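You operate a simulated robot arm through the tools that you are given. There is no shell and no other tool.

You run a simulated robot arm. Do the job below in one go: nothing can be reset, and whatever is moved stays where it is left.

Task
Soak the green-banded stone in the blue tray and close the lid.
Fine: push the plug in and fill to the line with the tray's own button, without running over; leave the other tray dry and its plug out.
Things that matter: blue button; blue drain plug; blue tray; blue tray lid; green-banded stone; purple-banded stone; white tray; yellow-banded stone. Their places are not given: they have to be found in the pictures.

The check looks at the end state, three seconds after you hand in, the way a careful person would. Anything else that was tipped, shoved, dropped, spilled or broken makes it a failure. A push-on lid holds only when it is set on centred and level and pressed home; a screw cap is set on level and turned clockwise until tight.

Robot
A 6-joint arm with a two-finger gripper, fixed in place. Base frame: the origin is at the foot of the arm, x ahead of it, y to its left, z up; the work surface is at about z = 88. Readings come in cm, rad, newtons and seconds.
It reaches about 129.8 cm from its shoulder. Its first joint turns from -2.601 to 2.601 rad. Payload 1.57 kg.
The tool frame sits at the grasp point between the pads (the TCP): z along the fingers, y along the line on which they close. The tips reach 2.1 cm beyond it. Largest opening 7 cm; the body of the gripper starts 5 cm behind the TCP.
Orientation is that of the tool frame in the base frame, as [roll, pitch, yaw] about the fixed x, y, z axes, in that order (R = Rz(yaw) Ry(pitch) Rx(roll)). With the fingers straight down and closing along the base's y, the tool's x points along the base's -x, its y along +y and its z along -z.

Tools
- The arm moves only by the tool move_arm. Its argument "plan" is a list of rows, each a list of 6 numbers: the shift along the tool's x, y, z in units of 300 mm (1.0 is 300 mm), then the turn, a rotation vector about the tool's x, y, z in units of 45 degrees (1.0 is 45 degrees). In form: [[dx, dy, dz, wx, wy, wz], ...]. A call has 1 to 20 rows; each row is the pose to reach, as a shift and turn from the pose commanded when the call began, along the tool's axes at that moment. "gripper" is the finger opening in mm, from 0 to 70, set as the call begins (left out, the last holds). A call with a number of a shift or a turn outside -1 to 1 is refused whole. Each row takes 0.2 s and may step no farther than 5 cm and 0.15 rad from the row before; otherwise, or with a gripper value out of range, the whole call is refused. A pose out of reach is approached as far as the arm can. The call stops where the force on the tool passes 90 N (or 10 N more than at its start, if that is more) or the arm is blocked; 0.2 s more then pass. The fingers move at their own pace and stop on an object; they squeeze with about 30 N. The grip force told is the motor's: it shows also when the fingers shut on nothing. Time passes only in rows, and 0.2 s behind the last, so rows that repeat a pose let the fingers close. It gives the time, the measured TCP pose, the force on the tool (base axes), the opening and the grip force at its end, in the units of the frame above (readings bear some noise), with the torque about the TCP (base axes, N m) and any sound that the robot's microphone picked up.
- Cameras (640 x 400 px; columns grow to the right, rows downward): "scene" is fixed at [4.85, 64.84, 162.54]; the picture's right is [0.15, -0.99, 0.00], its down [-0.88, -0.13, -0.46] and it looks along [0.46, 0.07, -0.89] (base axes); focal length 272 px, centre (320, 200). "wrist" rides on the gripper at [7.9, 0.4, -8.1] in the tool frame; the picture's right is [-0.05, 1.00, 0.00], its down [-0.67, -0.04, -0.74] and it looks along [-0.74, -0.04, 0.67] (tool axes); focal length 256 px, centre (320, 200).
- get_image(camera): a new picture of that camera. No time passes.
- slide_trunk(by): slides the trunk up (or, below 0, down) by that many cm; the arm rides with it, the base frame stays. It gives what a move gives, with no picture.
- pixel_to_xyz(camera, pixels): for up to 12 pixels [column, row] of the newest picture of that camera ("zoom" is the newest enlarged one), the place [x, y, z] in the base frame of the surface seen there, good to about 0.3 cm. No time passes.
- enlarge(camera, box): a new picture of the part [left, top, right, bottom] of that camera's present view, enlarged. No time passes.
- finish_job(): hands the job in; it is judged then, once.

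Unless the task says otherwise, let go and move clear before handing in.

The tools are called after "Emit:" as name(argument=value, ...) on one line, values as JSON. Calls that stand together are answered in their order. move_arm: Moves the arm, as the interface text tells. Its arguments: {"type":"object","properties":{"plan":{"type":"array","items":{"type":"array","items":{"type":"number"}}},"gripper":{"type":"number"}},"required":["plan"]} The other tools are called the same way: slide_trunk (by) slides the trunk up or down; get_image (camera) takes a picture; pixel_to_xyz (camera, pixels) gives the place of the surface under pixels of a picture; enlarge (camera, box) takes an enlarged picture of a part of a camera's view; finish_job () hands the job in.

At the start:

```text
time_s: 0.0
position: [46.46, 53.74, 123.23]
ee_rot: [3.141, 0.002, -3.14]
force: [-0.2, 0.5, 0.2]
wrist_torque: [-0.01, -0.04, 0.01]
gripper_width: 7.0
grip_force: 0.0
trunk travel left (down, up): [-91.3, 5.7]
```

scene: 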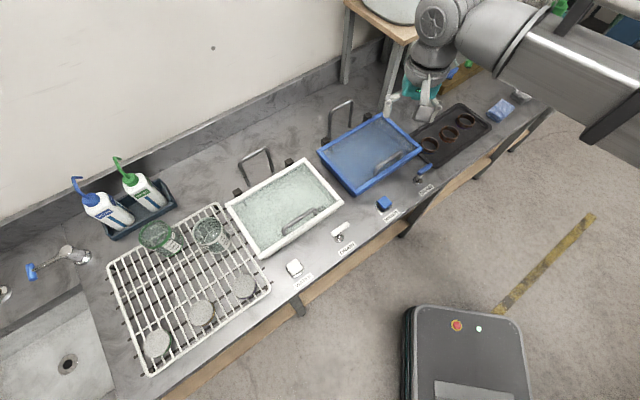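
wrist: 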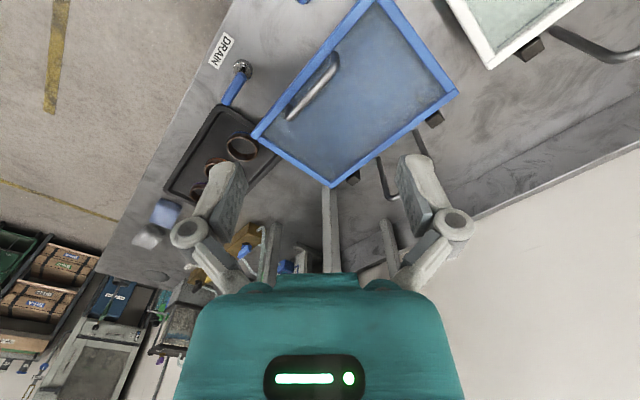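

The scene picture shows the blue tray (about 370,152) and white tray (285,205), a rack with three stones (157,343), (202,312), (244,286), and buttons and drain levers along the front edge. I'll enlarge parts to identify details.

Emit:
enlarge(camera="scene", box=[300, 80, 500, 220])

Emit:
enlarge(camera="scene", box=[100, 200, 300, 380])

Emit:
enlarge(camera="scene", box=[220, 140, 400, 300])

```text
2.86 times, centred on (400, 150) of scene
```

zoom: 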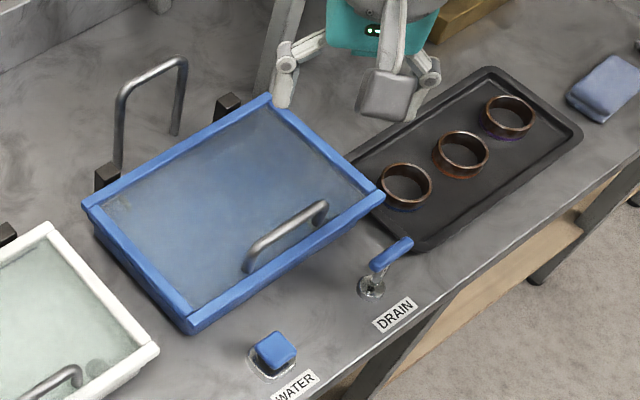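

```text
2.22 times, centred on (200, 290) of scene
```

zoom: 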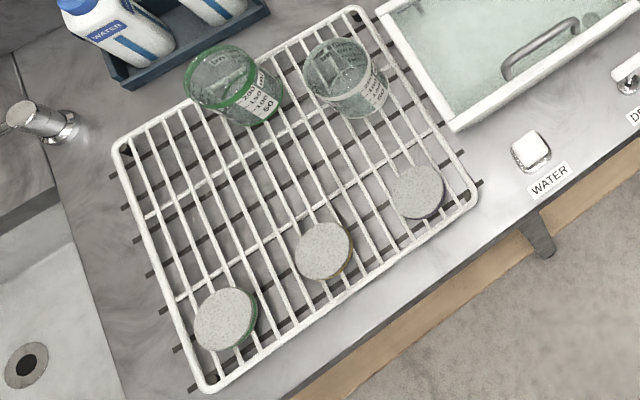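

```text
2.50 times, centred on (310, 220) of scene
```

zoom: 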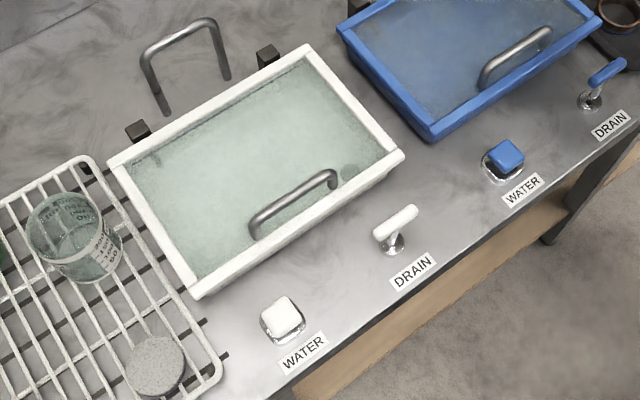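

The left stone at (157,343) seems to have a green rim. I'll measure key points and look closer at the controls and stones.

Emit:
enlarge(camera="scene", box=[370, 150, 450, 220])

Emit:
enlarge(camera="scene", box=[130, 260, 270, 370])

Emit:
enlarge(camera="scene", box=[310, 90, 430, 200])

Emit:
pixel_to_xyz(camera="scene", pixels=[[157, 341], [201, 311], [244, 285], [384, 202], [417, 178], [427, 167], [318, 152], [385, 115], [421, 151], [355, 193], [388, 166], [402, 154]])

```text
5.71 times, centred on (410, 185) of scene
```

zoom: 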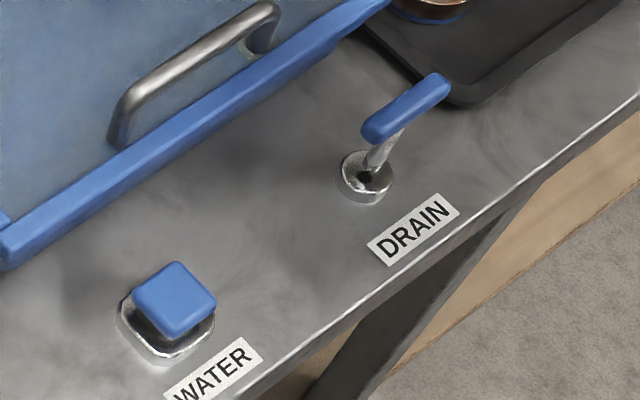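

```text
3.64 times, centred on (200, 315) of scene
```

zoom: 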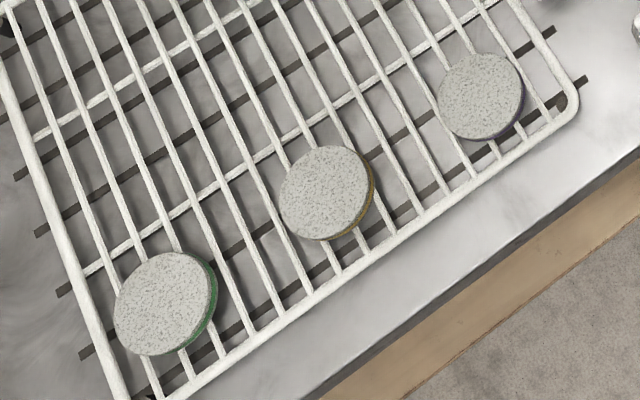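

```text
3.64 times, centred on (370, 145) of scene
```

zoom: 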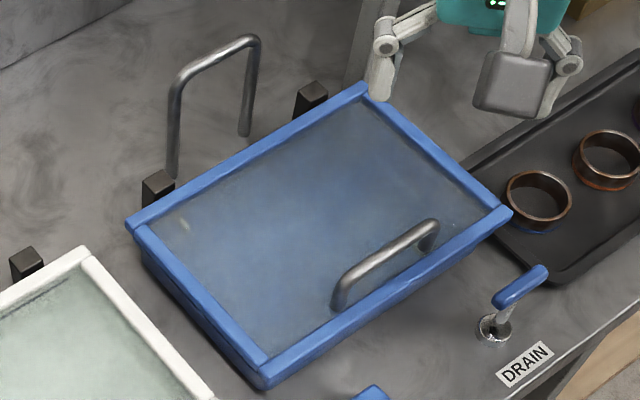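

```text
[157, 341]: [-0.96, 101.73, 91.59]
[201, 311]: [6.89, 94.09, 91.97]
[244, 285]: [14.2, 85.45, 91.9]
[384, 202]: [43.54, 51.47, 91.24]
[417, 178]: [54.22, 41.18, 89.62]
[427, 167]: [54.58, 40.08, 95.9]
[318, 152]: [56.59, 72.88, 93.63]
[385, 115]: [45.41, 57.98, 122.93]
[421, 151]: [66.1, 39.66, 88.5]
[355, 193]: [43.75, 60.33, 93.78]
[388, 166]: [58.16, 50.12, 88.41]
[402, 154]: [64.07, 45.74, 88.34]
```

The left stone at zoom (165,303) has a green band, the middle yellow, the right purple. The blue plug has a T-handle standing up (zoom 405,108), i.e. out. I'll measure the lid handle, hinges, arch and tray corners.

Emit:
enlarge(camera="scene", box=[310, 90, 430, 200])

Emit:
pixel_to_xyz(camera="zoom", pixels=[[130, 226], [265, 360], [510, 213], [375, 100], [340, 295], [385, 240], [432, 223], [178, 85], [250, 40], [157, 180], [312, 90], [300, 200]])

Emit:
pixel_to_xyz(camera="scene", pixels=[[372, 182], [379, 174], [390, 165], [402, 155], [417, 178], [422, 171], [425, 169], [430, 166], [384, 202], [380, 203], [296, 265], [342, 228]])

```text
3.64 times, centred on (370, 145) of scene
```

zoom: 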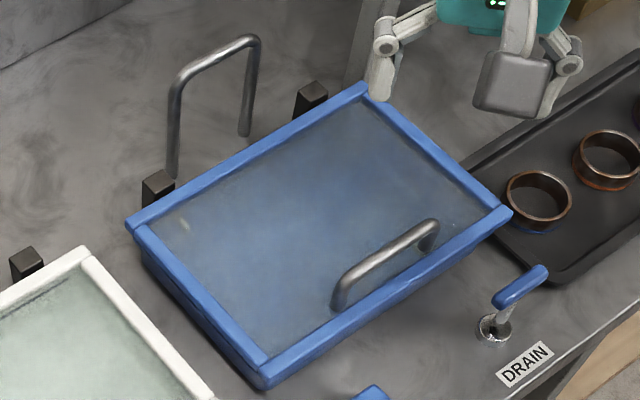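

```text
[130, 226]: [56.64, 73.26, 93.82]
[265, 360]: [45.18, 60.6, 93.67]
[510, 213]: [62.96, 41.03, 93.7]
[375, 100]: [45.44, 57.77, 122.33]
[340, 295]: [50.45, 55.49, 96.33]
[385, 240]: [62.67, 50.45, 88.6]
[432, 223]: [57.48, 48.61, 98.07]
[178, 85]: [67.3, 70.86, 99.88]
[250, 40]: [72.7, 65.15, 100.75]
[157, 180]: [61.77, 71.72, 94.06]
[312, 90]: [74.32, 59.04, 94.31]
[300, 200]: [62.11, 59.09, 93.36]
```

```text
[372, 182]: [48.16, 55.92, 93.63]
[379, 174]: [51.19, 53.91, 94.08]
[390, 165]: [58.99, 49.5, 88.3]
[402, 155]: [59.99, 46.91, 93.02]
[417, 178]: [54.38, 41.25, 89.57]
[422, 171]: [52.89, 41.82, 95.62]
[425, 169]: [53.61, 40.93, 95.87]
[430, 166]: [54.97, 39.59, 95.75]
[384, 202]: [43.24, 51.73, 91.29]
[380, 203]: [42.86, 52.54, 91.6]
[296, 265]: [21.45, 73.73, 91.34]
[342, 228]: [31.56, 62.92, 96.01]
```

Everything lies on a 45° grid: counter direction u=(.707,-.707), back direction v=(.707,.707). Next I'll measure the green stone's edges and thickness precisely in a close-up around (157,343).

Emit:
enlarge(camera="scene", box=[125, 310, 205, 370])

```text
6.67 times, centred on (165, 340) of scene
```

zoom: 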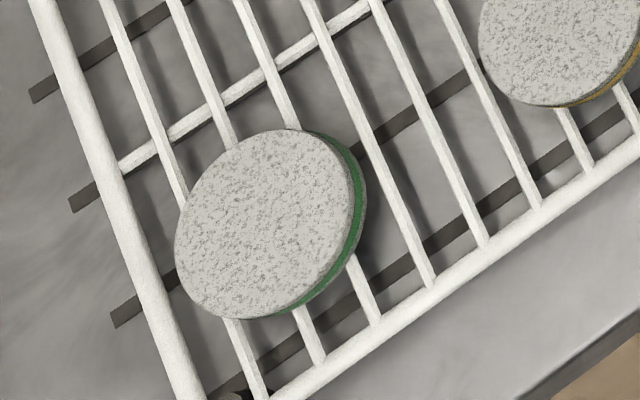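

Emit:
pixel_to_xyz(camera="zoom", pixels=[[265, 224], [185, 235], [345, 200], [250, 312], [290, 138], [215, 165], [320, 290], [362, 190], [370, 300], [475, 220], [140, 260], [130, 150]])

```text
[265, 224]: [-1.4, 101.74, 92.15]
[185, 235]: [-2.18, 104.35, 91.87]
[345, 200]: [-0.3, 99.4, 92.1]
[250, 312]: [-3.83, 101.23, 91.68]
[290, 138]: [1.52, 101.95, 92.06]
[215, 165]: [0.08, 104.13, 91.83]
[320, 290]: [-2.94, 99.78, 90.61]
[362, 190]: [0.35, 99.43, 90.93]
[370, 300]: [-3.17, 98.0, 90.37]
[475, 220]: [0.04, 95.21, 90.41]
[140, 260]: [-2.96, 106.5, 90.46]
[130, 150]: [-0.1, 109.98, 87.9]
```

The green stone is about 5.7 cm across at (-1.2, 101.8), top z≈92, so it fits the gripper. First I turn the tool 45° so its axes line up with the counter (closing along v).

Emit:
move_arm(plan=[[0, 0, 0, 0, 0, 0.17], [0, 0, 0, 0, 0, 0.34], [0, 0, 0, 0, 0, 0.51], [0, 0, 0, 0, 0, 0.68], [0, 0, 0, 0, 0, 0.85], [0, 0, 0, 0, 0, 1.0]], gripper=0)

Emit:
get_image(camera="wrist")

Emit:
get_image(camera="scene")

```text
time_s: 1.4
position: [46.32, 53.74, 123.18]
ee_rot: [3.141, 0.0, 2.353]
force: [-0.1, -0.3, 0.3]
wrist_torque: [0.0, -0.01, -0.01]
gripper_width: 0.0
grip_force: 28.5
trunk travel left (down, up): [-91.3, 5.7]
```

```text
taken
```

wrist: 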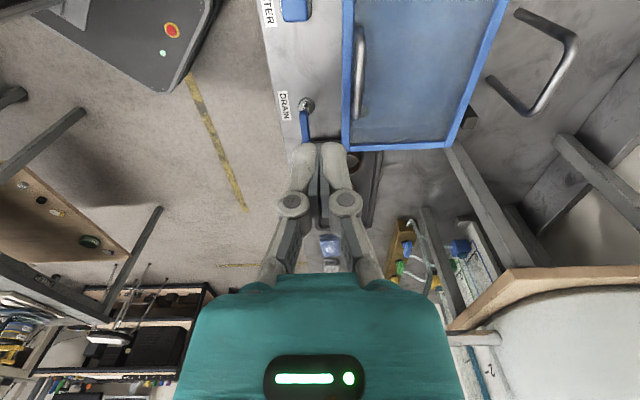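

```text
taken
```

scene: 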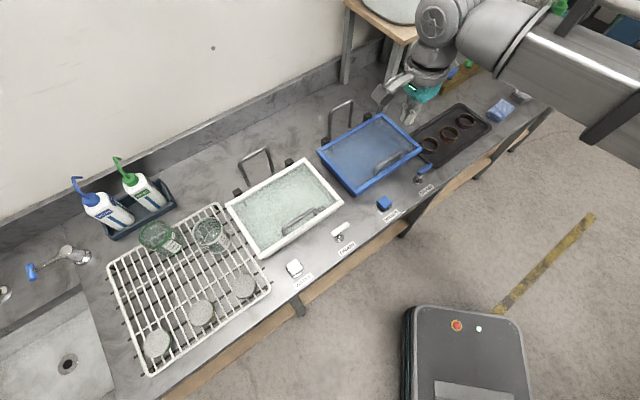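

The tool is aligned (yaw 2.353). Now I move over the blue plug handle (near (53.8,40.9), top z≈96), stopping at z≈105 with fingers closed.

Emit:
move_arm(plan=[[-0.08, -0.022, 0.1, 0, 0, 0], [-0.16, -0.044, 0.2, 0, 0, 0], [-0.24, -0.066, 0.3, 0, 0, 0], [-0.32, -0.088, 0.4, 0, 0, 0], [-0.4, -0.11, 0.5, 0, 0, 0], [-0.477, -0.13, 0.6, 0, 0, 0]])

Emit:
get_image(camera="wrist")

Emit:
enlarge(camera="scene", box=[340, 90, 500, 220])

```text
time_s: 2.8
position: [53.66, 41.21, 123.16]
ee_rot: [3.141, -0.001, 2.357]
force: [0.8, -0.1, 0.2]
wrist_torque: [0.01, -0.01, 0.03]
gripper_width: 0.0
grip_force: 28.4
out of reach, approached as far as the arm can: row 1, 2, 3, 4, 5, 6
trunk travel left (down, up): [-91.3, 5.7]
```

```text
taken
```

wrist: 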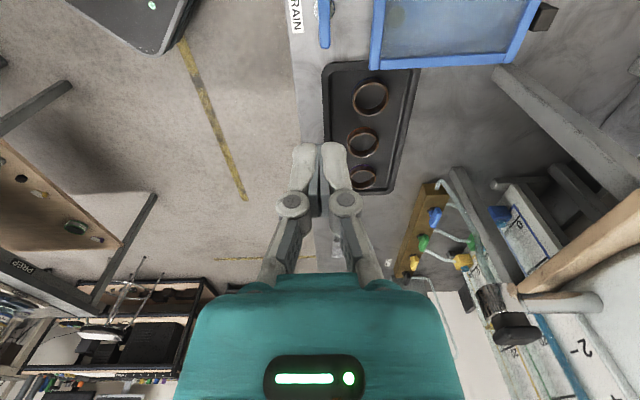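

```text
3.08 times, centred on (420, 155) of scene
```

zoom: 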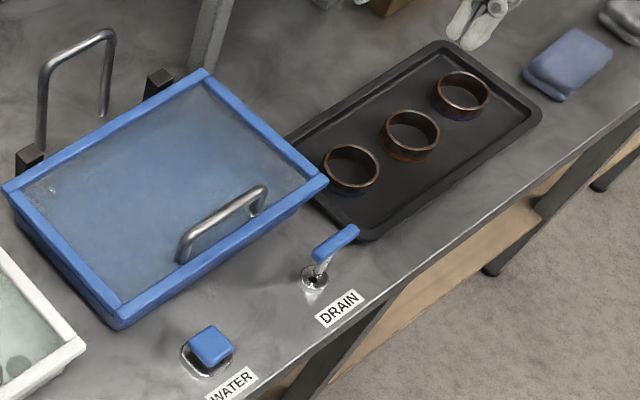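

The arm couldn't go lower than z≈123; x and y were reached, so I need the trunk lowered. First check the height of surrounding structures (the wooden stand at (390,20)) before sliding down.

Emit:
get_image(camera="scene")

Emit:
pixel_to_xyz(camera="scene", pixels=[[400, 30], [365, 5], [395, 15], [460, 20], [520, 20], [560, 50], [600, 80], [440, 60], [620, 60], [630, 140], [480, 90], [540, 60]])

```text
taken
```

scene: 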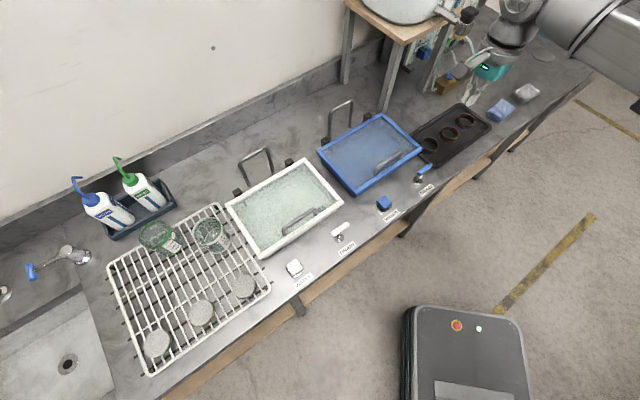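

```text
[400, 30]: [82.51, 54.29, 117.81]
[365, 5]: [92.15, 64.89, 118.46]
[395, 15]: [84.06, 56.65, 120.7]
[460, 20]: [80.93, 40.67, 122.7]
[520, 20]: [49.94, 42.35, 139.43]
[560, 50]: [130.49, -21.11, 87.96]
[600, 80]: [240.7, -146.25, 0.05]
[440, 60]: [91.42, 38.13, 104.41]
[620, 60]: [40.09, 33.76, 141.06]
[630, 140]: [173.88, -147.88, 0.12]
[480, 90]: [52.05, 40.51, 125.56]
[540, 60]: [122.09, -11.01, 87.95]
```

The stand (top z≈121) is at the far right, away from my path, and the forearm is well above the counter. I'll slide the trunk down 18 cm, which keeps the tips about 7 cm above the plug handle.

Emit:
slide_trunk(by=-18)

Emit:
get_image(camera="scene")

Emit:
get_image(camera="wrist")

```text
time_s: 4.8
position: [53.65, 41.16, 105.12]
ee_rot: [3.141, 0.001, 2.356]
force: [-0.6, 0.6, -0.8]
wrist_torque: [0.0, 0.01, -0.01]
gripper_width: 0.0
grip_force: 28.8
trunk travel left (down, up): [-73.3, 23.7]
```

```text
taken
```

scene: 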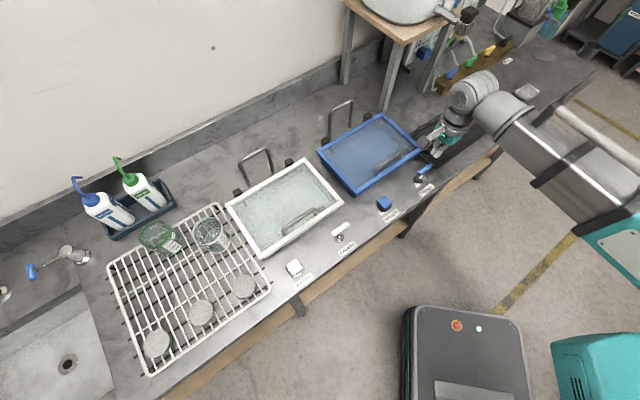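

```text
taken
```

wrist: 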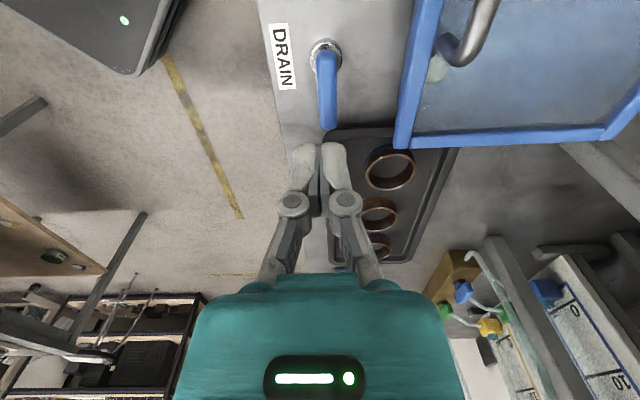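

The arm rode down to z=105.1. I'll measure the plug handle in the wrist view (about (327,88)).

Emit:
enlarge(camera="wrist", box=[270, 20, 390, 140])

Emit:
pixel_to_xyz(camera="wrist", pixels=[[326, 60], [327, 75], [328, 90], [328, 105], [328, 118], [322, 90], [335, 90], [327, 45], [300, 60], [345, 60]])

```text
3.33 times, centred on (330, 80) of wrist
```

zoom: 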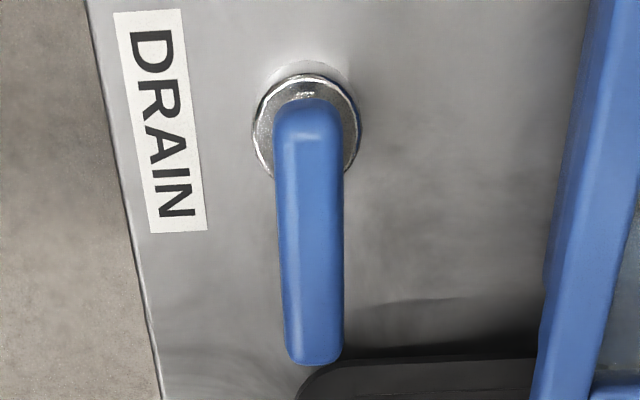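

```text
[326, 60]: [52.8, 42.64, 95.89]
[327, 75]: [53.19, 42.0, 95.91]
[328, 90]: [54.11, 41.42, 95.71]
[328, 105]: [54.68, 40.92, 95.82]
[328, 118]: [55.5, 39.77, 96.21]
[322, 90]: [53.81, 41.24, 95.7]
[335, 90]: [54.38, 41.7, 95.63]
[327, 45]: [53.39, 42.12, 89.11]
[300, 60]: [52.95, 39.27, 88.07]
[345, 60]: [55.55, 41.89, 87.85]
```

The handle bar centre is about (54.15, 41.25, 95.9). I'll centre over it and go down 5 cm first to verify the motion.

Emit:
move_arm(plan=[[-0.008, 0.013, 0.05, 0, 0, 0], [-0.008, 0.013, 0.1, 0, 0, 0], [-0.008, 0.013, 0.15, 0, 0, 0], [-0.008, 0.013, 0.2, 0, 0, 0]])

Emit:
get_image(camera="wrist")

Emit:
enlarge(camera="scene", box=[380, 120, 460, 200])

```text
time_s: 5.8
position: [53.95, 41.25, 105.08]
ee_rot: [-3.14, 0.0, 2.357]
force: [0.0, -0.2, -0.3]
wrist_torque: [-0.01, 0.03, 0.03]
gripper_width: 0.0
grip_force: 28.5
out of reach, approached as far as the arm can: row 1, 2, 3, 4
trunk travel left (down, up): [-73.3, 23.7]
```

```text
taken
```

wrist: 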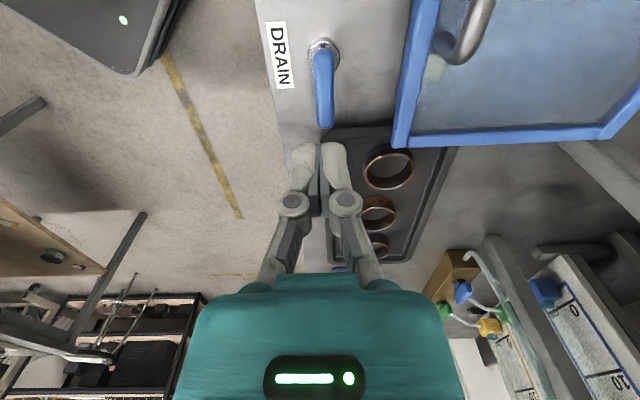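

```text
5.00 times, centred on (420, 160) of scene
```

zoom: 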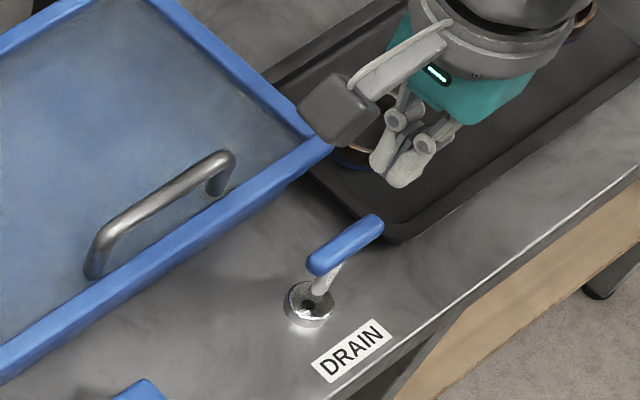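

Still blocked downward: the arm is at the bottom of its range at this trunk height. I'll raise the TCP 25 cm, then slide the trunk down by the same amount to gain downward range.

Emit:
move_arm(plan=[[0, 0, -0.16, 0, 0, 0], [0, 0, -0.32, 0, 0, 0], [0, 0, -0.48, 0, 0, 0], [0, 0, -0.64, 0, 0, 0], [0, 0, -0.8, 0, 0, 0]])

```text
time_s: 7.0
position: [53.77, 41.18, 105.12]
ee_rot: [3.141, -0.001, 2.358]
force: [-0.3, 0.1, -0.4]
wrist_torque: [-0.02, 0.0, 0.02]
gripper_width: 0.0
grip_force: 28.7
out of reach, approached as far as the arm can: row 1, 2, 3, 4, 5
trunk travel left (down, up): [-73.3, 23.7]
```

The z did not change; the commanded pose may lag behind from the earlier unreachable commands. I test a small upward move of 4 cm.

Emit:
move_arm(plan=[[0, 0, -0.066, 0, 0, 0], [0, 0, -0.133, 0, 0, 0]])

```text
time_s: 7.6
position: [53.8, 41.17, 105.26]
ee_rot: [-3.14, -0.001, 2.355]
force: [0.4, 0.3, 0.3]
wrist_torque: [0.03, 0.02, 0.0]
gripper_width: 0.0
grip_force: 28.7
out of reach, approached as far as the arm can: row 1, 2
trunk travel left (down, up): [-73.3, 23.7]
```

z still holds at ~105.2 while x, y respond. I test whether tilting works with a small rotation about tool x.

Emit:
move_arm(plan=[[0, 0, 0, -0.15, 0, 0], [0, 0, 0, -0.3, 0, 0]])

```text
time_s: 8.2
position: [53.82, 41.04, 105.77]
ee_rot: [2.905, 0.0, 2.355]
force: [0.6, 0.2, 0.4]
wrist_torque: [0.01, -0.02, -0.01]
gripper_width: 0.0
grip_force: 28.3
out of reach, approached as far as the arm can: row 2
trunk travel left (down, up): [-73.3, 23.7]
```

Tilting works and z rose only by about L(1−cos), so this arm moves only horizontally plus wrist turns; height comes from the trunk (wrist-to-TCP ≈ 22 cm). I'll restore vertical and fine-centre over the plug, then press using the trunk.

Emit:
move_arm(plan=[[0, 0, 0, 0.15, 0, 0], [0, 0, 0, 0.3, 0, 0]])

```text
time_s: 8.8
position: [54.0, 41.25, 105.18]
ee_rot: [-3.14, 0.0, 2.356]
force: [0.0, 0.3, 0.3]
wrist_torque: [-0.01, 0.0, 0.03]
gripper_width: 0.01
grip_force: 29.1
out of reach, approached as far as the arm can: row 1, 2
trunk travel left (down, up): [-73.3, 23.7]
```

Now at (54.0, 41.25), centred over the plug. Lower the trunk 6.5 cm to bring the tips just above the handle.

Emit:
slide_trunk(by=-6.5)

Emit:
get_image(camera="wrist")

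Emit:
enlarge(camera="scene", box=[380, 120, 460, 200])

```text
time_s: 9.8
position: [53.84, 41.18, 98.69]
ee_rot: [3.141, 0.001, 2.355]
force: [0.4, 0.4, 0.8]
wrist_torque: [0.01, 0.0, -0.01]
gripper_width: 0.01
grip_force: 28.5
trunk travel left (down, up): [-66.8, 30.2]
```

```text
taken
```

wrist: 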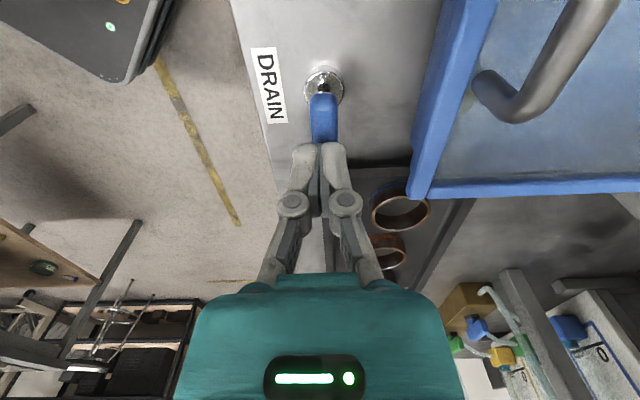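

```text
5.00 times, centred on (420, 160) of scene
```

zoom: 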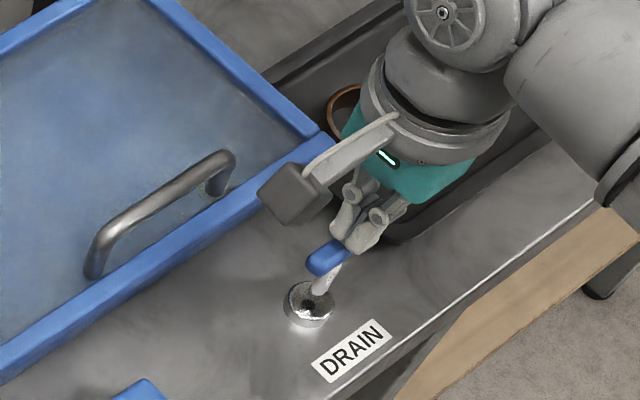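

The fingertips sit just over the handle near its middle. I press down in small steps, watching force and sound.

Emit:
slide_trunk(by=-1.5)

Emit:
enlarge(camera="scene", box=[380, 120, 460, 200])

```text
time_s: 10.5
position: [53.95, 41.25, 97.02]
ee_rot: [3.141, 0.0, 2.357]
force: [-0.2, -0.6, 0.5]
wrist_torque: [0.0, 0.04, -0.01]
gripper_width: 0.03
grip_force: 28.5
trunk travel left (down, up): [-65.3, 31.7]
```

```text
5.00 times, centred on (420, 160) of scene
```

zoom: 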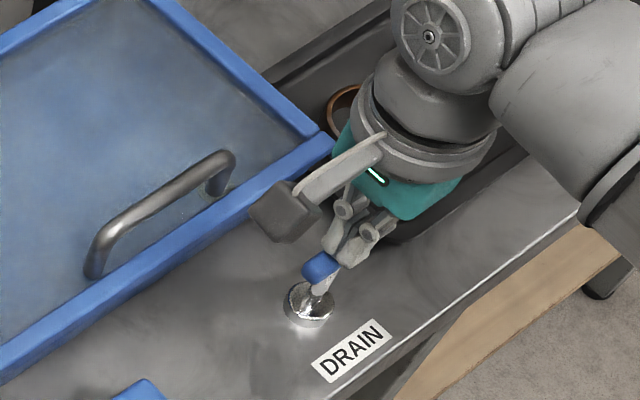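

No force yet and the handle's left end at zoom (305,268) barely moved; I check in the wrist view whether the tips are really on the handle.

Emit:
enlarge(camera="wrist", box=[260, 60, 400, 220])

Emit:
enlarge(camera="scene", box=[405, 155, 445, 190])

```text
2.50 times, centred on (330, 140) of wrist
```

zoom: 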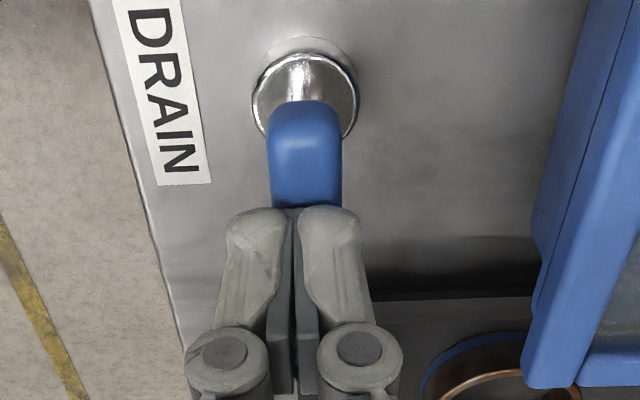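

```text
11.43 times, centred on (425, 172) of scene
```

zoom: 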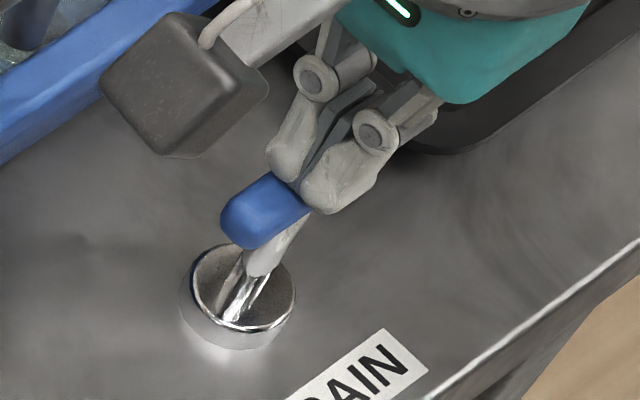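

The tips rest on the handle. I press another centimetre and measure the handle's height.

Emit:
slide_trunk(by=-1)

Emit:
enlarge(camera="scene", box=[405, 155, 445, 190])

Emit:
pixel_to_xyz(camera="zoom", pixels=[[250, 205], [240, 220], [270, 200]])

```text
time_s: 11.1
position: [53.81, 41.2, 96.17]
ee_rot: [-3.14, 0.0, 2.354]
force: [0.0, -0.1, -0.2]
wrist_torque: [-0.01, -0.01, -0.01]
gripper_width: 0.01
grip_force: 28.2
trunk travel left (down, up): [-64.3, 32.7]
```

```text
11.43 times, centred on (425, 172) of scene
```

zoom: 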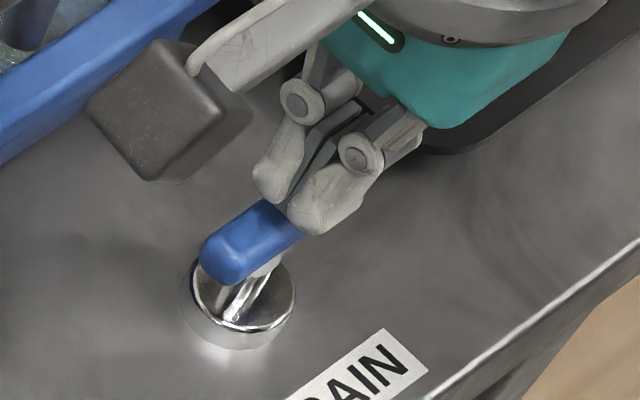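

```text
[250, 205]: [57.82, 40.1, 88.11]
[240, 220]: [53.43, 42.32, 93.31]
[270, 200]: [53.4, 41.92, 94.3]
```

The plug is sliding down freely (handle top now ≈94). Continue pressing.

Emit:
slide_trunk(by=-1)

Emit:
enlarge(camera="scene", box=[405, 155, 445, 190])

```text
time_s: 11.6
position: [53.9, 41.29, 95.2]
ee_rot: [-3.141, 0.001, 2.356]
force: [2.7, 2.2, 10.4]
wrist_torque: [0.07, -0.1, -0.01]
gripper_width: 0.6
grip_force: 28.5
trunk travel left (down, up): [-63.3, 33.7]
```

```text
11.43 times, centred on (425, 172) of scene
```

zoom: 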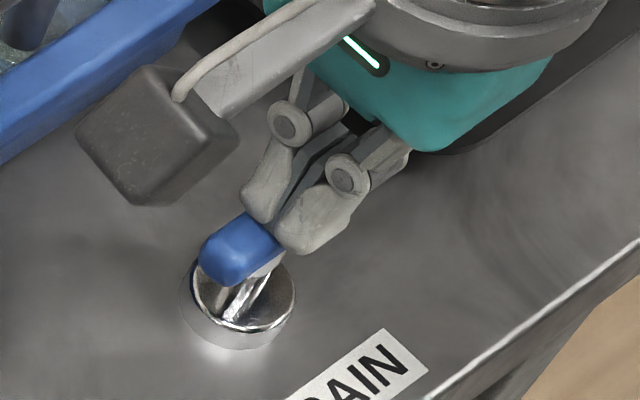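

Force rises to 10 N and the fingers are being wedged apart by the bar (width 0.6), so the plug seems near its stop. I lift off and measure the handle height.

Emit:
slide_trunk(by=5)

Emit:
enlarge(camera="scene", box=[395, 145, 445, 190])

Emit:
get_image(camera="wrist")

Emit:
pixel_to_xyz(camera="wrist", pixels=[[322, 110], [322, 120], [322, 130], [322, 100]])

```text
time_s: 12.6
position: [53.89, 41.25, 100.13]
ee_rot: [3.141, 0.001, 2.354]
force: [0.5, 0.0, 0.2]
wrist_torque: [0.0, -0.01, -0.02]
gripper_width: 0.0
grip_force: 28.4
trunk travel left (down, up): [-68.3, 28.7]
```

```text
8.89 times, centred on (420, 168) of scene
```

zoom: 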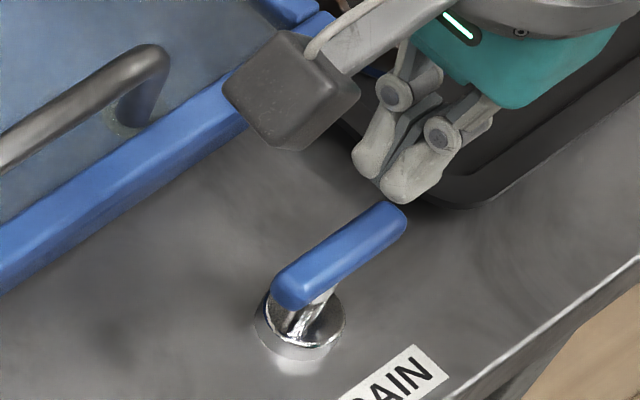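

```text
taken
```

wrist: 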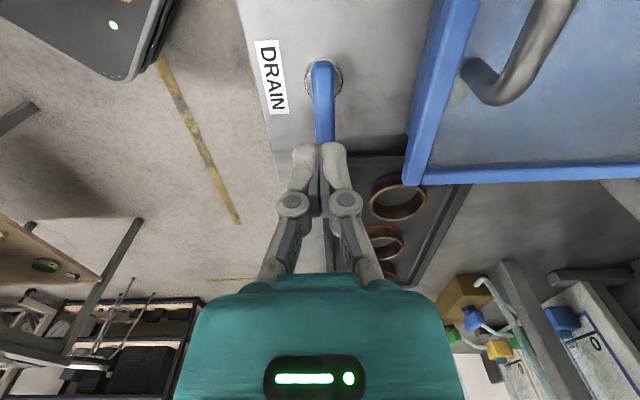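

```text
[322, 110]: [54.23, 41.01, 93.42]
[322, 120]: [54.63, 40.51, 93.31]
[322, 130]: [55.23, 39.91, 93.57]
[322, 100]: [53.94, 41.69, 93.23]
```

The handle is now at z≈93.4 (down 2.5 cm). To be sure it is fully in, I'll turn the tool 45° so the finger seam doesn't wedge on the bar and press again firmly.

Emit:
move_arm(plan=[[0, 0, 0, 0, 0, -0.17], [0, 0, 0, 0, 0, -0.34], [0, 0, 0, 0, 0, -0.51], [0, 0, 0, 0, 0, -0.68], [0, 0, 0, 0, 0, -0.85], [0, 0, 0, 0, 0, -1.0]])

Emit:
slide_trunk(by=-4.5)

Emit:
slide_trunk(by=-0.6)

```text
time_s: 13.9
position: [53.97, 41.09, 100.15]
ee_rot: [3.14, 0.0, -3.139]
force: [-0.4, 1.0, -0.4]
wrist_torque: [-0.01, -0.02, 0.02]
gripper_width: 0.02
grip_force: 28.8
trunk travel left (down, up): [-68.3, 28.7]
```

```text
time_s: 14.8
position: [53.81, 41.12, 95.7]
ee_rot: [3.14, 0.0, 3.141]
force: [0.3, -0.3, -0.3]
wrist_torque: [-0.02, -0.01, -0.01]
gripper_width: 0.0
grip_force: 28.2
trunk travel left (down, up): [-63.8, 33.2]
```

```text
time_s: 15.4
position: [53.86, 41.15, 95.29]
ee_rot: [3.14, 0.002, 3.142]
force: [5.4, 2.8, 22.9]
wrist_torque: [0.06, -0.11, 0.04]
gripper_width: 0.59
grip_force: 28.2
trunk travel left (down, up): [-63.2, 33.8]
```

Force is 23 N with the handle hardly moving, so it is against its stop. One more small press to confirm.

Emit:
slide_trunk(by=-0.4)

Emit:
enlarge(camera="scene", box=[395, 145, 445, 190])

```text
time_s: 15.9
position: [53.78, 41.02, 95.0]
ee_rot: [3.138, 0.005, -3.141]
force: [20.6, 14.2, 76.3]
wrist_torque: [0.3, -0.44, 0.01]
gripper_width: 0.62
grip_force: 28.4
trunk travel left (down, up): [-62.8, 34.2]
```

```text
8.89 times, centred on (420, 168) of scene
```

zoom: 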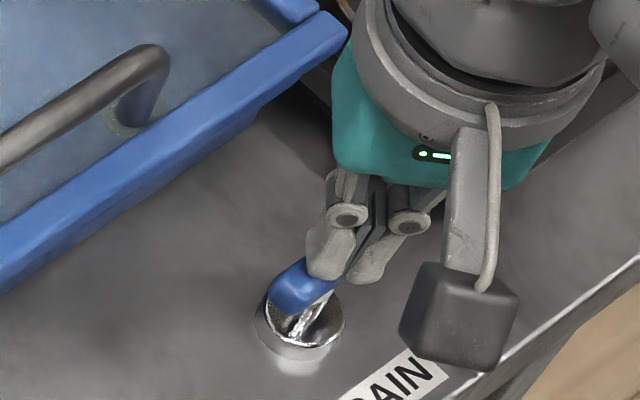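

76 N with no more travel: the plug is home. Lift clear and turn the tool back to counter alignment.

Emit:
slide_trunk(by=14)

Emit:
move_arm(plan=[[0, 0, 0, 0, 0, 0.17], [0, 0, 0, 0, 0, 0.34], [0, 0, 0, 0, 0, 0.51], [0, 0, 0, 0, 0, 0.68], [0, 0, 0, 0, 0, 0.85], [0, 0, 0, 0, 0, 1.0]])

Emit:
enlarge(camera="scene", box=[350, 130, 430, 200])

Emit:
pixel_to_xyz(camera="zoom", pixels=[[165, 330], [200, 310], [240, 285], [280, 262], [320, 240], [360, 218], [150, 370], [390, 235], [60, 300], [200, 360], [320, 300], [420, 220]])

```text
time_s: 17.6
position: [53.91, 41.19, 108.66]
ee_rot: [3.14, -0.001, 3.141]
force: [0.2, -0.2, -0.6]
wrist_torque: [-0.02, 0.01, 0.03]
gripper_width: 0.0
grip_force: 28.3
trunk travel left (down, up): [-76.8, 20.2]
```

```text
time_s: 19.0
position: [53.95, 41.18, 108.78]
ee_rot: [-3.14, -0.001, 2.354]
force: [-0.3, -0.8, 0.5]
wrist_torque: [0.0, -0.01, 0.04]
gripper_width: 0.0
grip_force: 29.0
trunk travel left (down, up): [-76.8, 20.2]
```

```text
5.71 times, centred on (390, 165) of scene
```

zoom: 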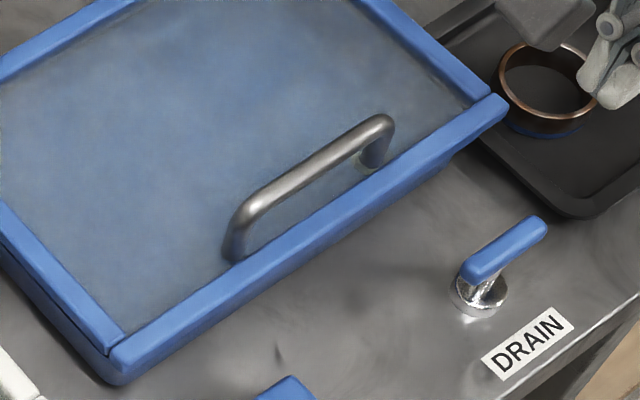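

```text
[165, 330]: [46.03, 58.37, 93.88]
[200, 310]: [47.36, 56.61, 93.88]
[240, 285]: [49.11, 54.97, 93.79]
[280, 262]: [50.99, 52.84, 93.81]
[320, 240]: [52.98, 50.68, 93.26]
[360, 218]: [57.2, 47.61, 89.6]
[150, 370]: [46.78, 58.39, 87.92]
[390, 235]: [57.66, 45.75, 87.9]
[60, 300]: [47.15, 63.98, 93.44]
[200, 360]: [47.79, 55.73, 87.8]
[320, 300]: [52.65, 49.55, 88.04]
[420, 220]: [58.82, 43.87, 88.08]
```

I'll sample the handle bar and nearby lid surface at finer pixels.

Emit:
pixel_to_xyz(camera="zoom", pixels=[[236, 240], [238, 220], [250, 204], [280, 184], [300, 172], [330, 152], [360, 133], [382, 122], [378, 150], [250, 262], [300, 200], [230, 120]])

```text
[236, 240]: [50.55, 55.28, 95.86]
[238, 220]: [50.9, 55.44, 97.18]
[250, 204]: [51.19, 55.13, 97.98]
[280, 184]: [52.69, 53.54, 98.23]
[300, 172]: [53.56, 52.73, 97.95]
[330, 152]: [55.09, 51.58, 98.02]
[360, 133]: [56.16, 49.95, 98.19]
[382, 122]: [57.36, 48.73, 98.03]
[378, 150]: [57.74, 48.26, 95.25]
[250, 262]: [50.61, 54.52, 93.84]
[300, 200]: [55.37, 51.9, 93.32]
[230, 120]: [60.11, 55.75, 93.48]
```

The bar's centre is about b=75.3, z=97.5, spanning a≈-3.5…6.4 (centre a≈1.5). I move in front of it at a≈1.5, b≈66 and tilt 45° to learn how tilting affects height, gripper opening 26 mm.

Emit:
move_arm(plan=[[0.08, -0.02, 0, 0, 0, 0], [0.16, -0.04, 0, 0, 0, 0], [0.25, -0.05, 0, 0, 0, 0], [0.25, -0.05, -0.006, -0.17, 0, 0], [0.25, -0.05, -0.026, -0.34, 0, 0], [0.25, -0.05, -0.057, -0.51, 0, 0], [0.25, -0.05, -0.1, -0.68, 0, 0], [0.25, -0.05, -0.157, -0.85, 0, 0], [0.25, -0.05, -0.215, -1.0, 0, 0]], gripper=26)

Emit:
get_image(camera="scene")

Emit:
get_image(camera="wrist")

```text
time_s: 21.0
position: [47.47, 45.53, 114.2]
ee_rot: [2.35, 0.0, 2.356]
force: [-0.9, -0.4, -0.9]
wrist_torque: [0.03, 0.02, -0.01]
gripper_width: 2.6
grip_force: 0.1
out of reach, approached as far as the arm can: row 8, 9
trunk travel left (down, up): [-76.8, 20.2]
```

```text
taken
```

scene: 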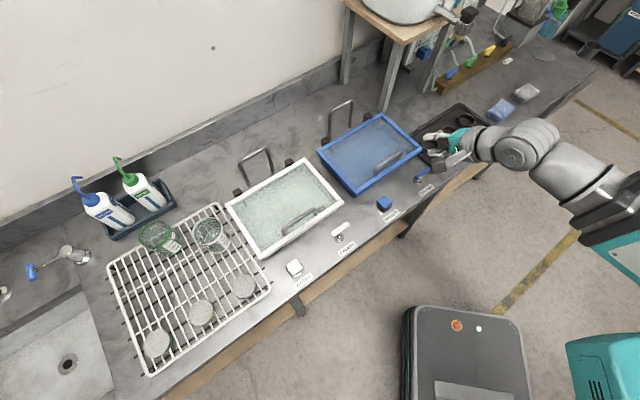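

```text
taken
```

wrist: 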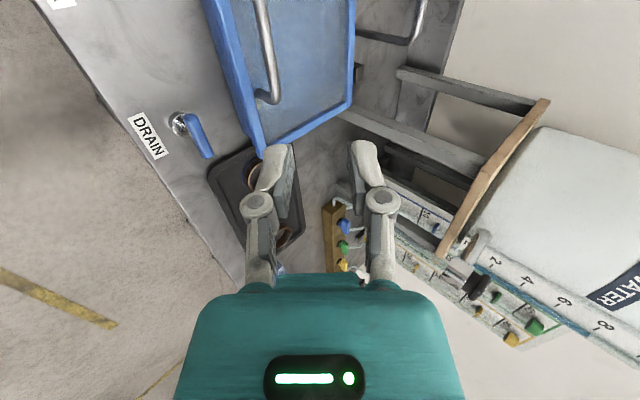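

Tilt 45° raised z by 5.4 cm, so wrist-to-TCP ≈18.2 cm. I'll lower the trunk 13 cm so that sweeping the tilt from −45° to −30° will bring the open fingers down around the handle bar.

Emit:
slide_trunk(by=-13)

Emit:
move_arm(plan=[[0, 0.0689, 0.0697, 0, 0, 0], [0, 0.125, 0.1265, 0, 0, 0]])

Emit:
get_image(camera="wrist")

Emit:
enlarge(camera="scene", box=[340, 100, 460, 200])

```text
time_s: 22.6
position: [47.42, 45.51, 101.31]
ee_rot: [2.354, 0.0, 2.357]
force: [0.3, -0.1, -0.2]
wrist_torque: [0.01, -0.01, 0.01]
gripper_width: 2.63
grip_force: 0.1
trunk travel left (down, up): [-63.8, 33.2]
```

```text
time_s: 23.2
position: [51.41, 49.37, 101.02]
ee_rot: [2.356, -0.001, 2.356]
force: [-0.5, -0.4, 0.5]
wrist_torque: [0.0, -0.02, 0.0]
gripper_width: 2.6
grip_force: 0.0
trunk travel left (down, up): [-63.8, 33.2]
```

```text
taken
```

wrist: 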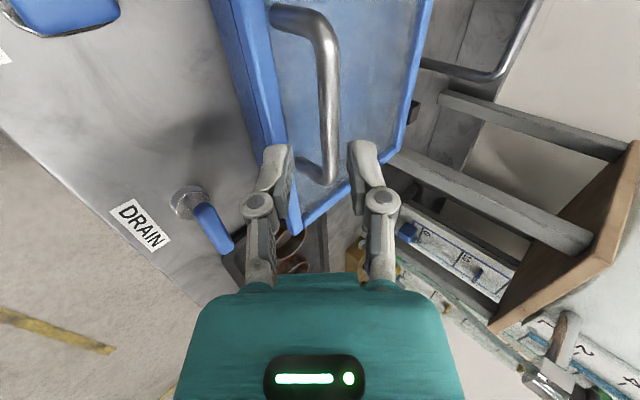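

```text
4.00 times, centred on (400, 150) of scene
```

zoom: 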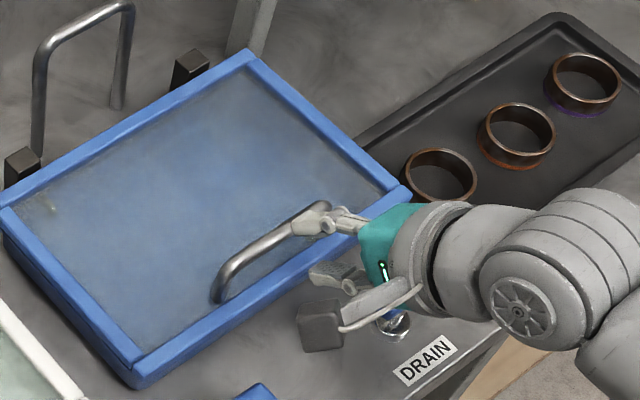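

Everything matches: TCP at a=1.44, b=71.3, z=101.0 in front of the bar. I now sweep tilt −45°→−30° while advancing so the fingers straddle the bar.

Emit:
move_arm(plan=[[0, 0.0163, 0.0422, 0.0556, 0, 0], [0, 0.0205, 0.0709, 0.111, 0, 0], [0, 0.0217, 0.0957, 0.167, 0, 0], [0, 0.0217, 0.1178, 0.222, 0, 0], [0, 0.0203, 0.1372, 0.278, 0, 0], [0, 0.0189, 0.1551, 0.333, 0, 0]])

Emit:
get_image(camera="wrist")

Emit:
enlarge(camera="scene", box=[350, 120, 430, 190])

```text
time_s: 24.6
position: [53.85, 51.91, 98.1]
ee_rot: [2.618, -0.001, 2.355]
force: [0.0, 0.0, -0.1]
wrist_torque: [-0.02, -0.01, 0.01]
gripper_width: 2.57
grip_force: 0.1
trunk travel left (down, up): [-63.8, 33.2]
```

```text
taken
```

wrist: 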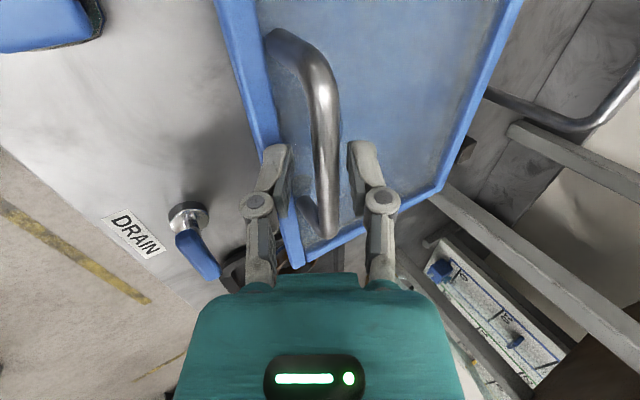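

```text
5.71 times, centred on (390, 155) of scene
```

zoom: 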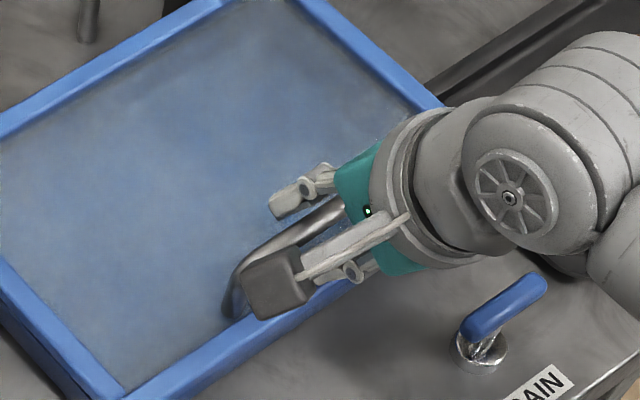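

The bar runs between the fingers (wrist (325,200)), no contact force. Now lift with the trunk 2 cm, hooking the bar on the lower finger.

Emit:
slide_trunk(by=2)

Emit:
get_image(camera="wrist")

Emit:
enlarge(camera="scene", box=[310, 90, 430, 200])

```text
time_s: 25.2
position: [53.88, 51.99, 100.29]
ee_rot: [2.614, 0.0, 2.357]
force: [-0.6, -0.9, -0.2]
wrist_torque: [-0.03, 0.02, 0.0]
gripper_width: 2.59
grip_force: 0.1
trunk travel left (down, up): [-65.8, 31.2]
```

```text
taken
```

wrist: 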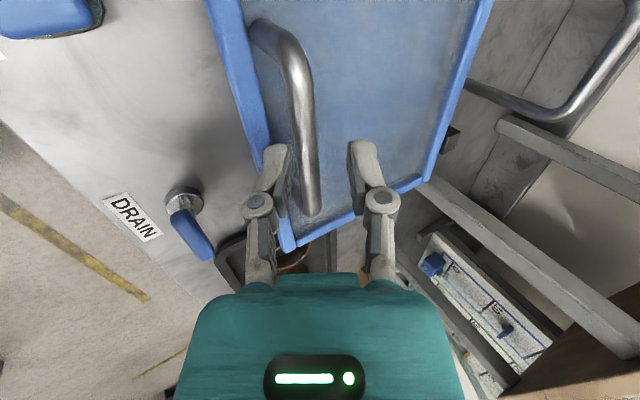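

```text
3.64 times, centred on (370, 145) of scene
```

zoom: 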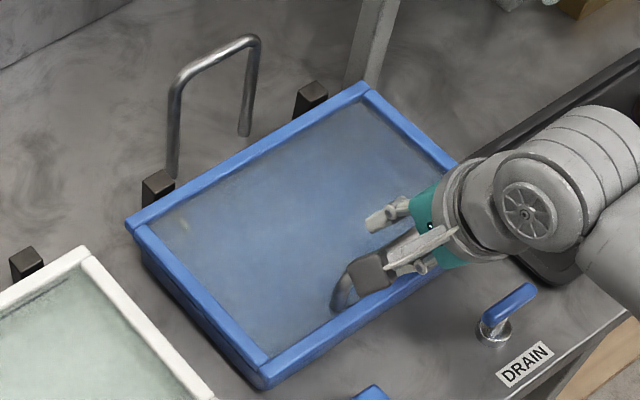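

Slack was too large: the bar slid toward the tips (wrist (310,190)) instead of being lifted. I lower again by 2.6 cm and measure the bar from the wrist camera so I can narrow the cage.

Emit:
slide_trunk(by=-2.6)

Emit:
enlarge(camera="wrist", box=[220, 20, 420, 280])

Emit:
get_image(camera="wrist")

Emit:
pixel_to_xyz(camera="wrist", pixels=[[325, 180], [320, 130], [332, 200], [340, 230], [318, 180], [334, 180], [281, 200], [360, 200]])

```text
time_s: 25.9
position: [53.94, 51.94, 97.68]
ee_rot: [2.613, 0.0, 2.354]
force: [1.0, -0.2, 0.1]
wrist_torque: [0.01, 0.0, -0.01]
gripper_width: 2.59
grip_force: 0.1
trunk travel left (down, up): [-63.2, 33.8]
```

```text
1.54 times, centred on (320, 150) of wrist
```

zoom: 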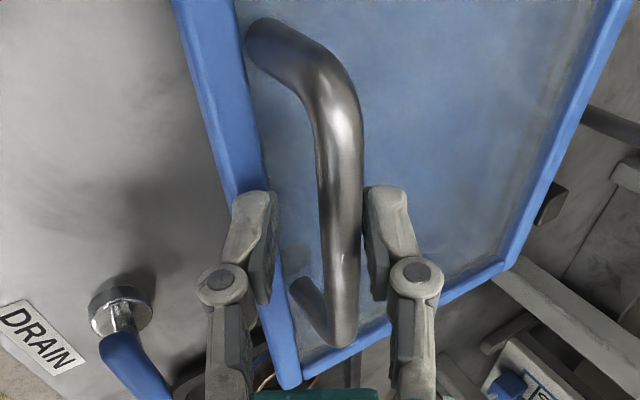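

```text
taken
```

wrist: 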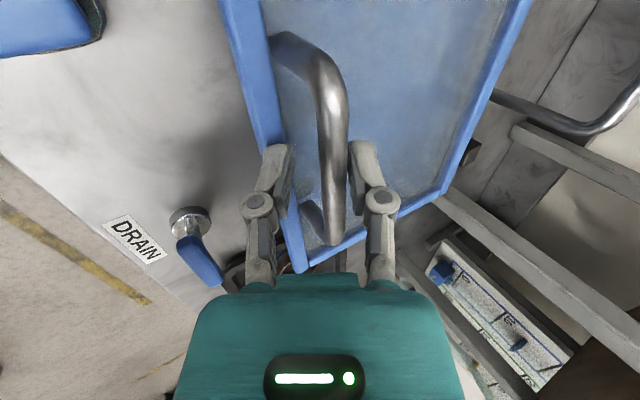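

```text
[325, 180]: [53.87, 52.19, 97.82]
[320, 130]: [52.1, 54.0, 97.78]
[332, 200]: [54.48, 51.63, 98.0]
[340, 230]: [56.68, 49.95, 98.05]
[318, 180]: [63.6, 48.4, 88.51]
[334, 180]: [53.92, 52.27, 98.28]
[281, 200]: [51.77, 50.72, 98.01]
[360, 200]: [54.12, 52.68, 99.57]
```

The bar lies nearer the upper finger. I nudge 0.35 cm toward the back and narrow the cage to 14 mm.

Emit:
move_arm(plan=[[0, 0.0101, 0.0058, 0, 0, 0], [0, 0.0101, 0.0058, 0, 0, 0]], gripper=14)

Emit:
enlarge(camera="wrist", box=[240, 100, 400, 280])

```text
time_s: 26.6
position: [54.04, 52.1, 97.56]
ee_rot: [2.615, 0.0, 2.357]
force: [1.5, 1.9, 2.9]
wrist_torque: [0.01, -0.02, -0.02]
gripper_width: 1.6
grip_force: 0.8
trunk travel left (down, up): [-63.2, 33.8]
```

```text
2.22 times, centred on (320, 190) of wrist
```

zoom: 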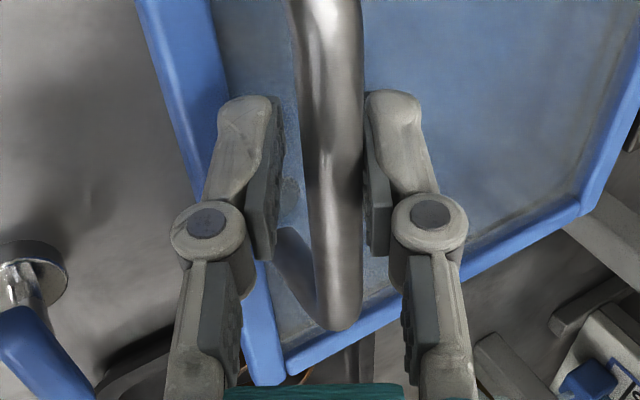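

The upper finger touches the bar (width held at 1.6, ~3 N). Shift 0.3 cm along the closing axis to centre the bar.

Emit:
move_arm(plan=[[0, 0.01, 0, 0, 0, 0], [0, 0.011, 0, 0, 0, 0]], gripper=13)

Emit:
enlarge(camera="wrist", box=[240, 100, 400, 280])

```text
time_s: 27.1
position: [54.33, 52.29, 97.5]
ee_rot: [2.615, 0.0, 2.356]
force: [0.3, -0.2, 0.5]
wrist_torque: [-0.02, -0.01, -0.01]
gripper_width: 1.27
grip_force: 0.1
trunk travel left (down, up): [-63.2, 33.8]
```

```text
2.22 times, centred on (320, 190) of wrist
```

zoom: 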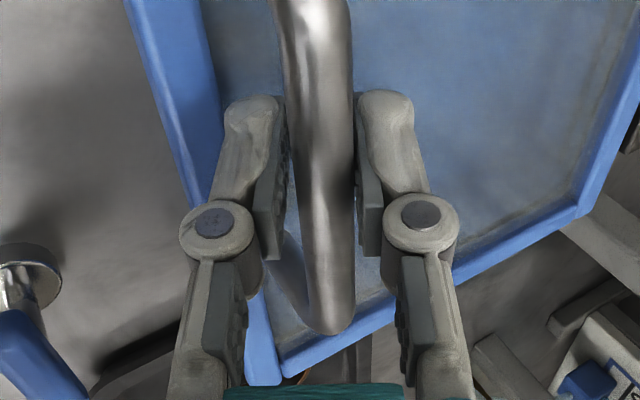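

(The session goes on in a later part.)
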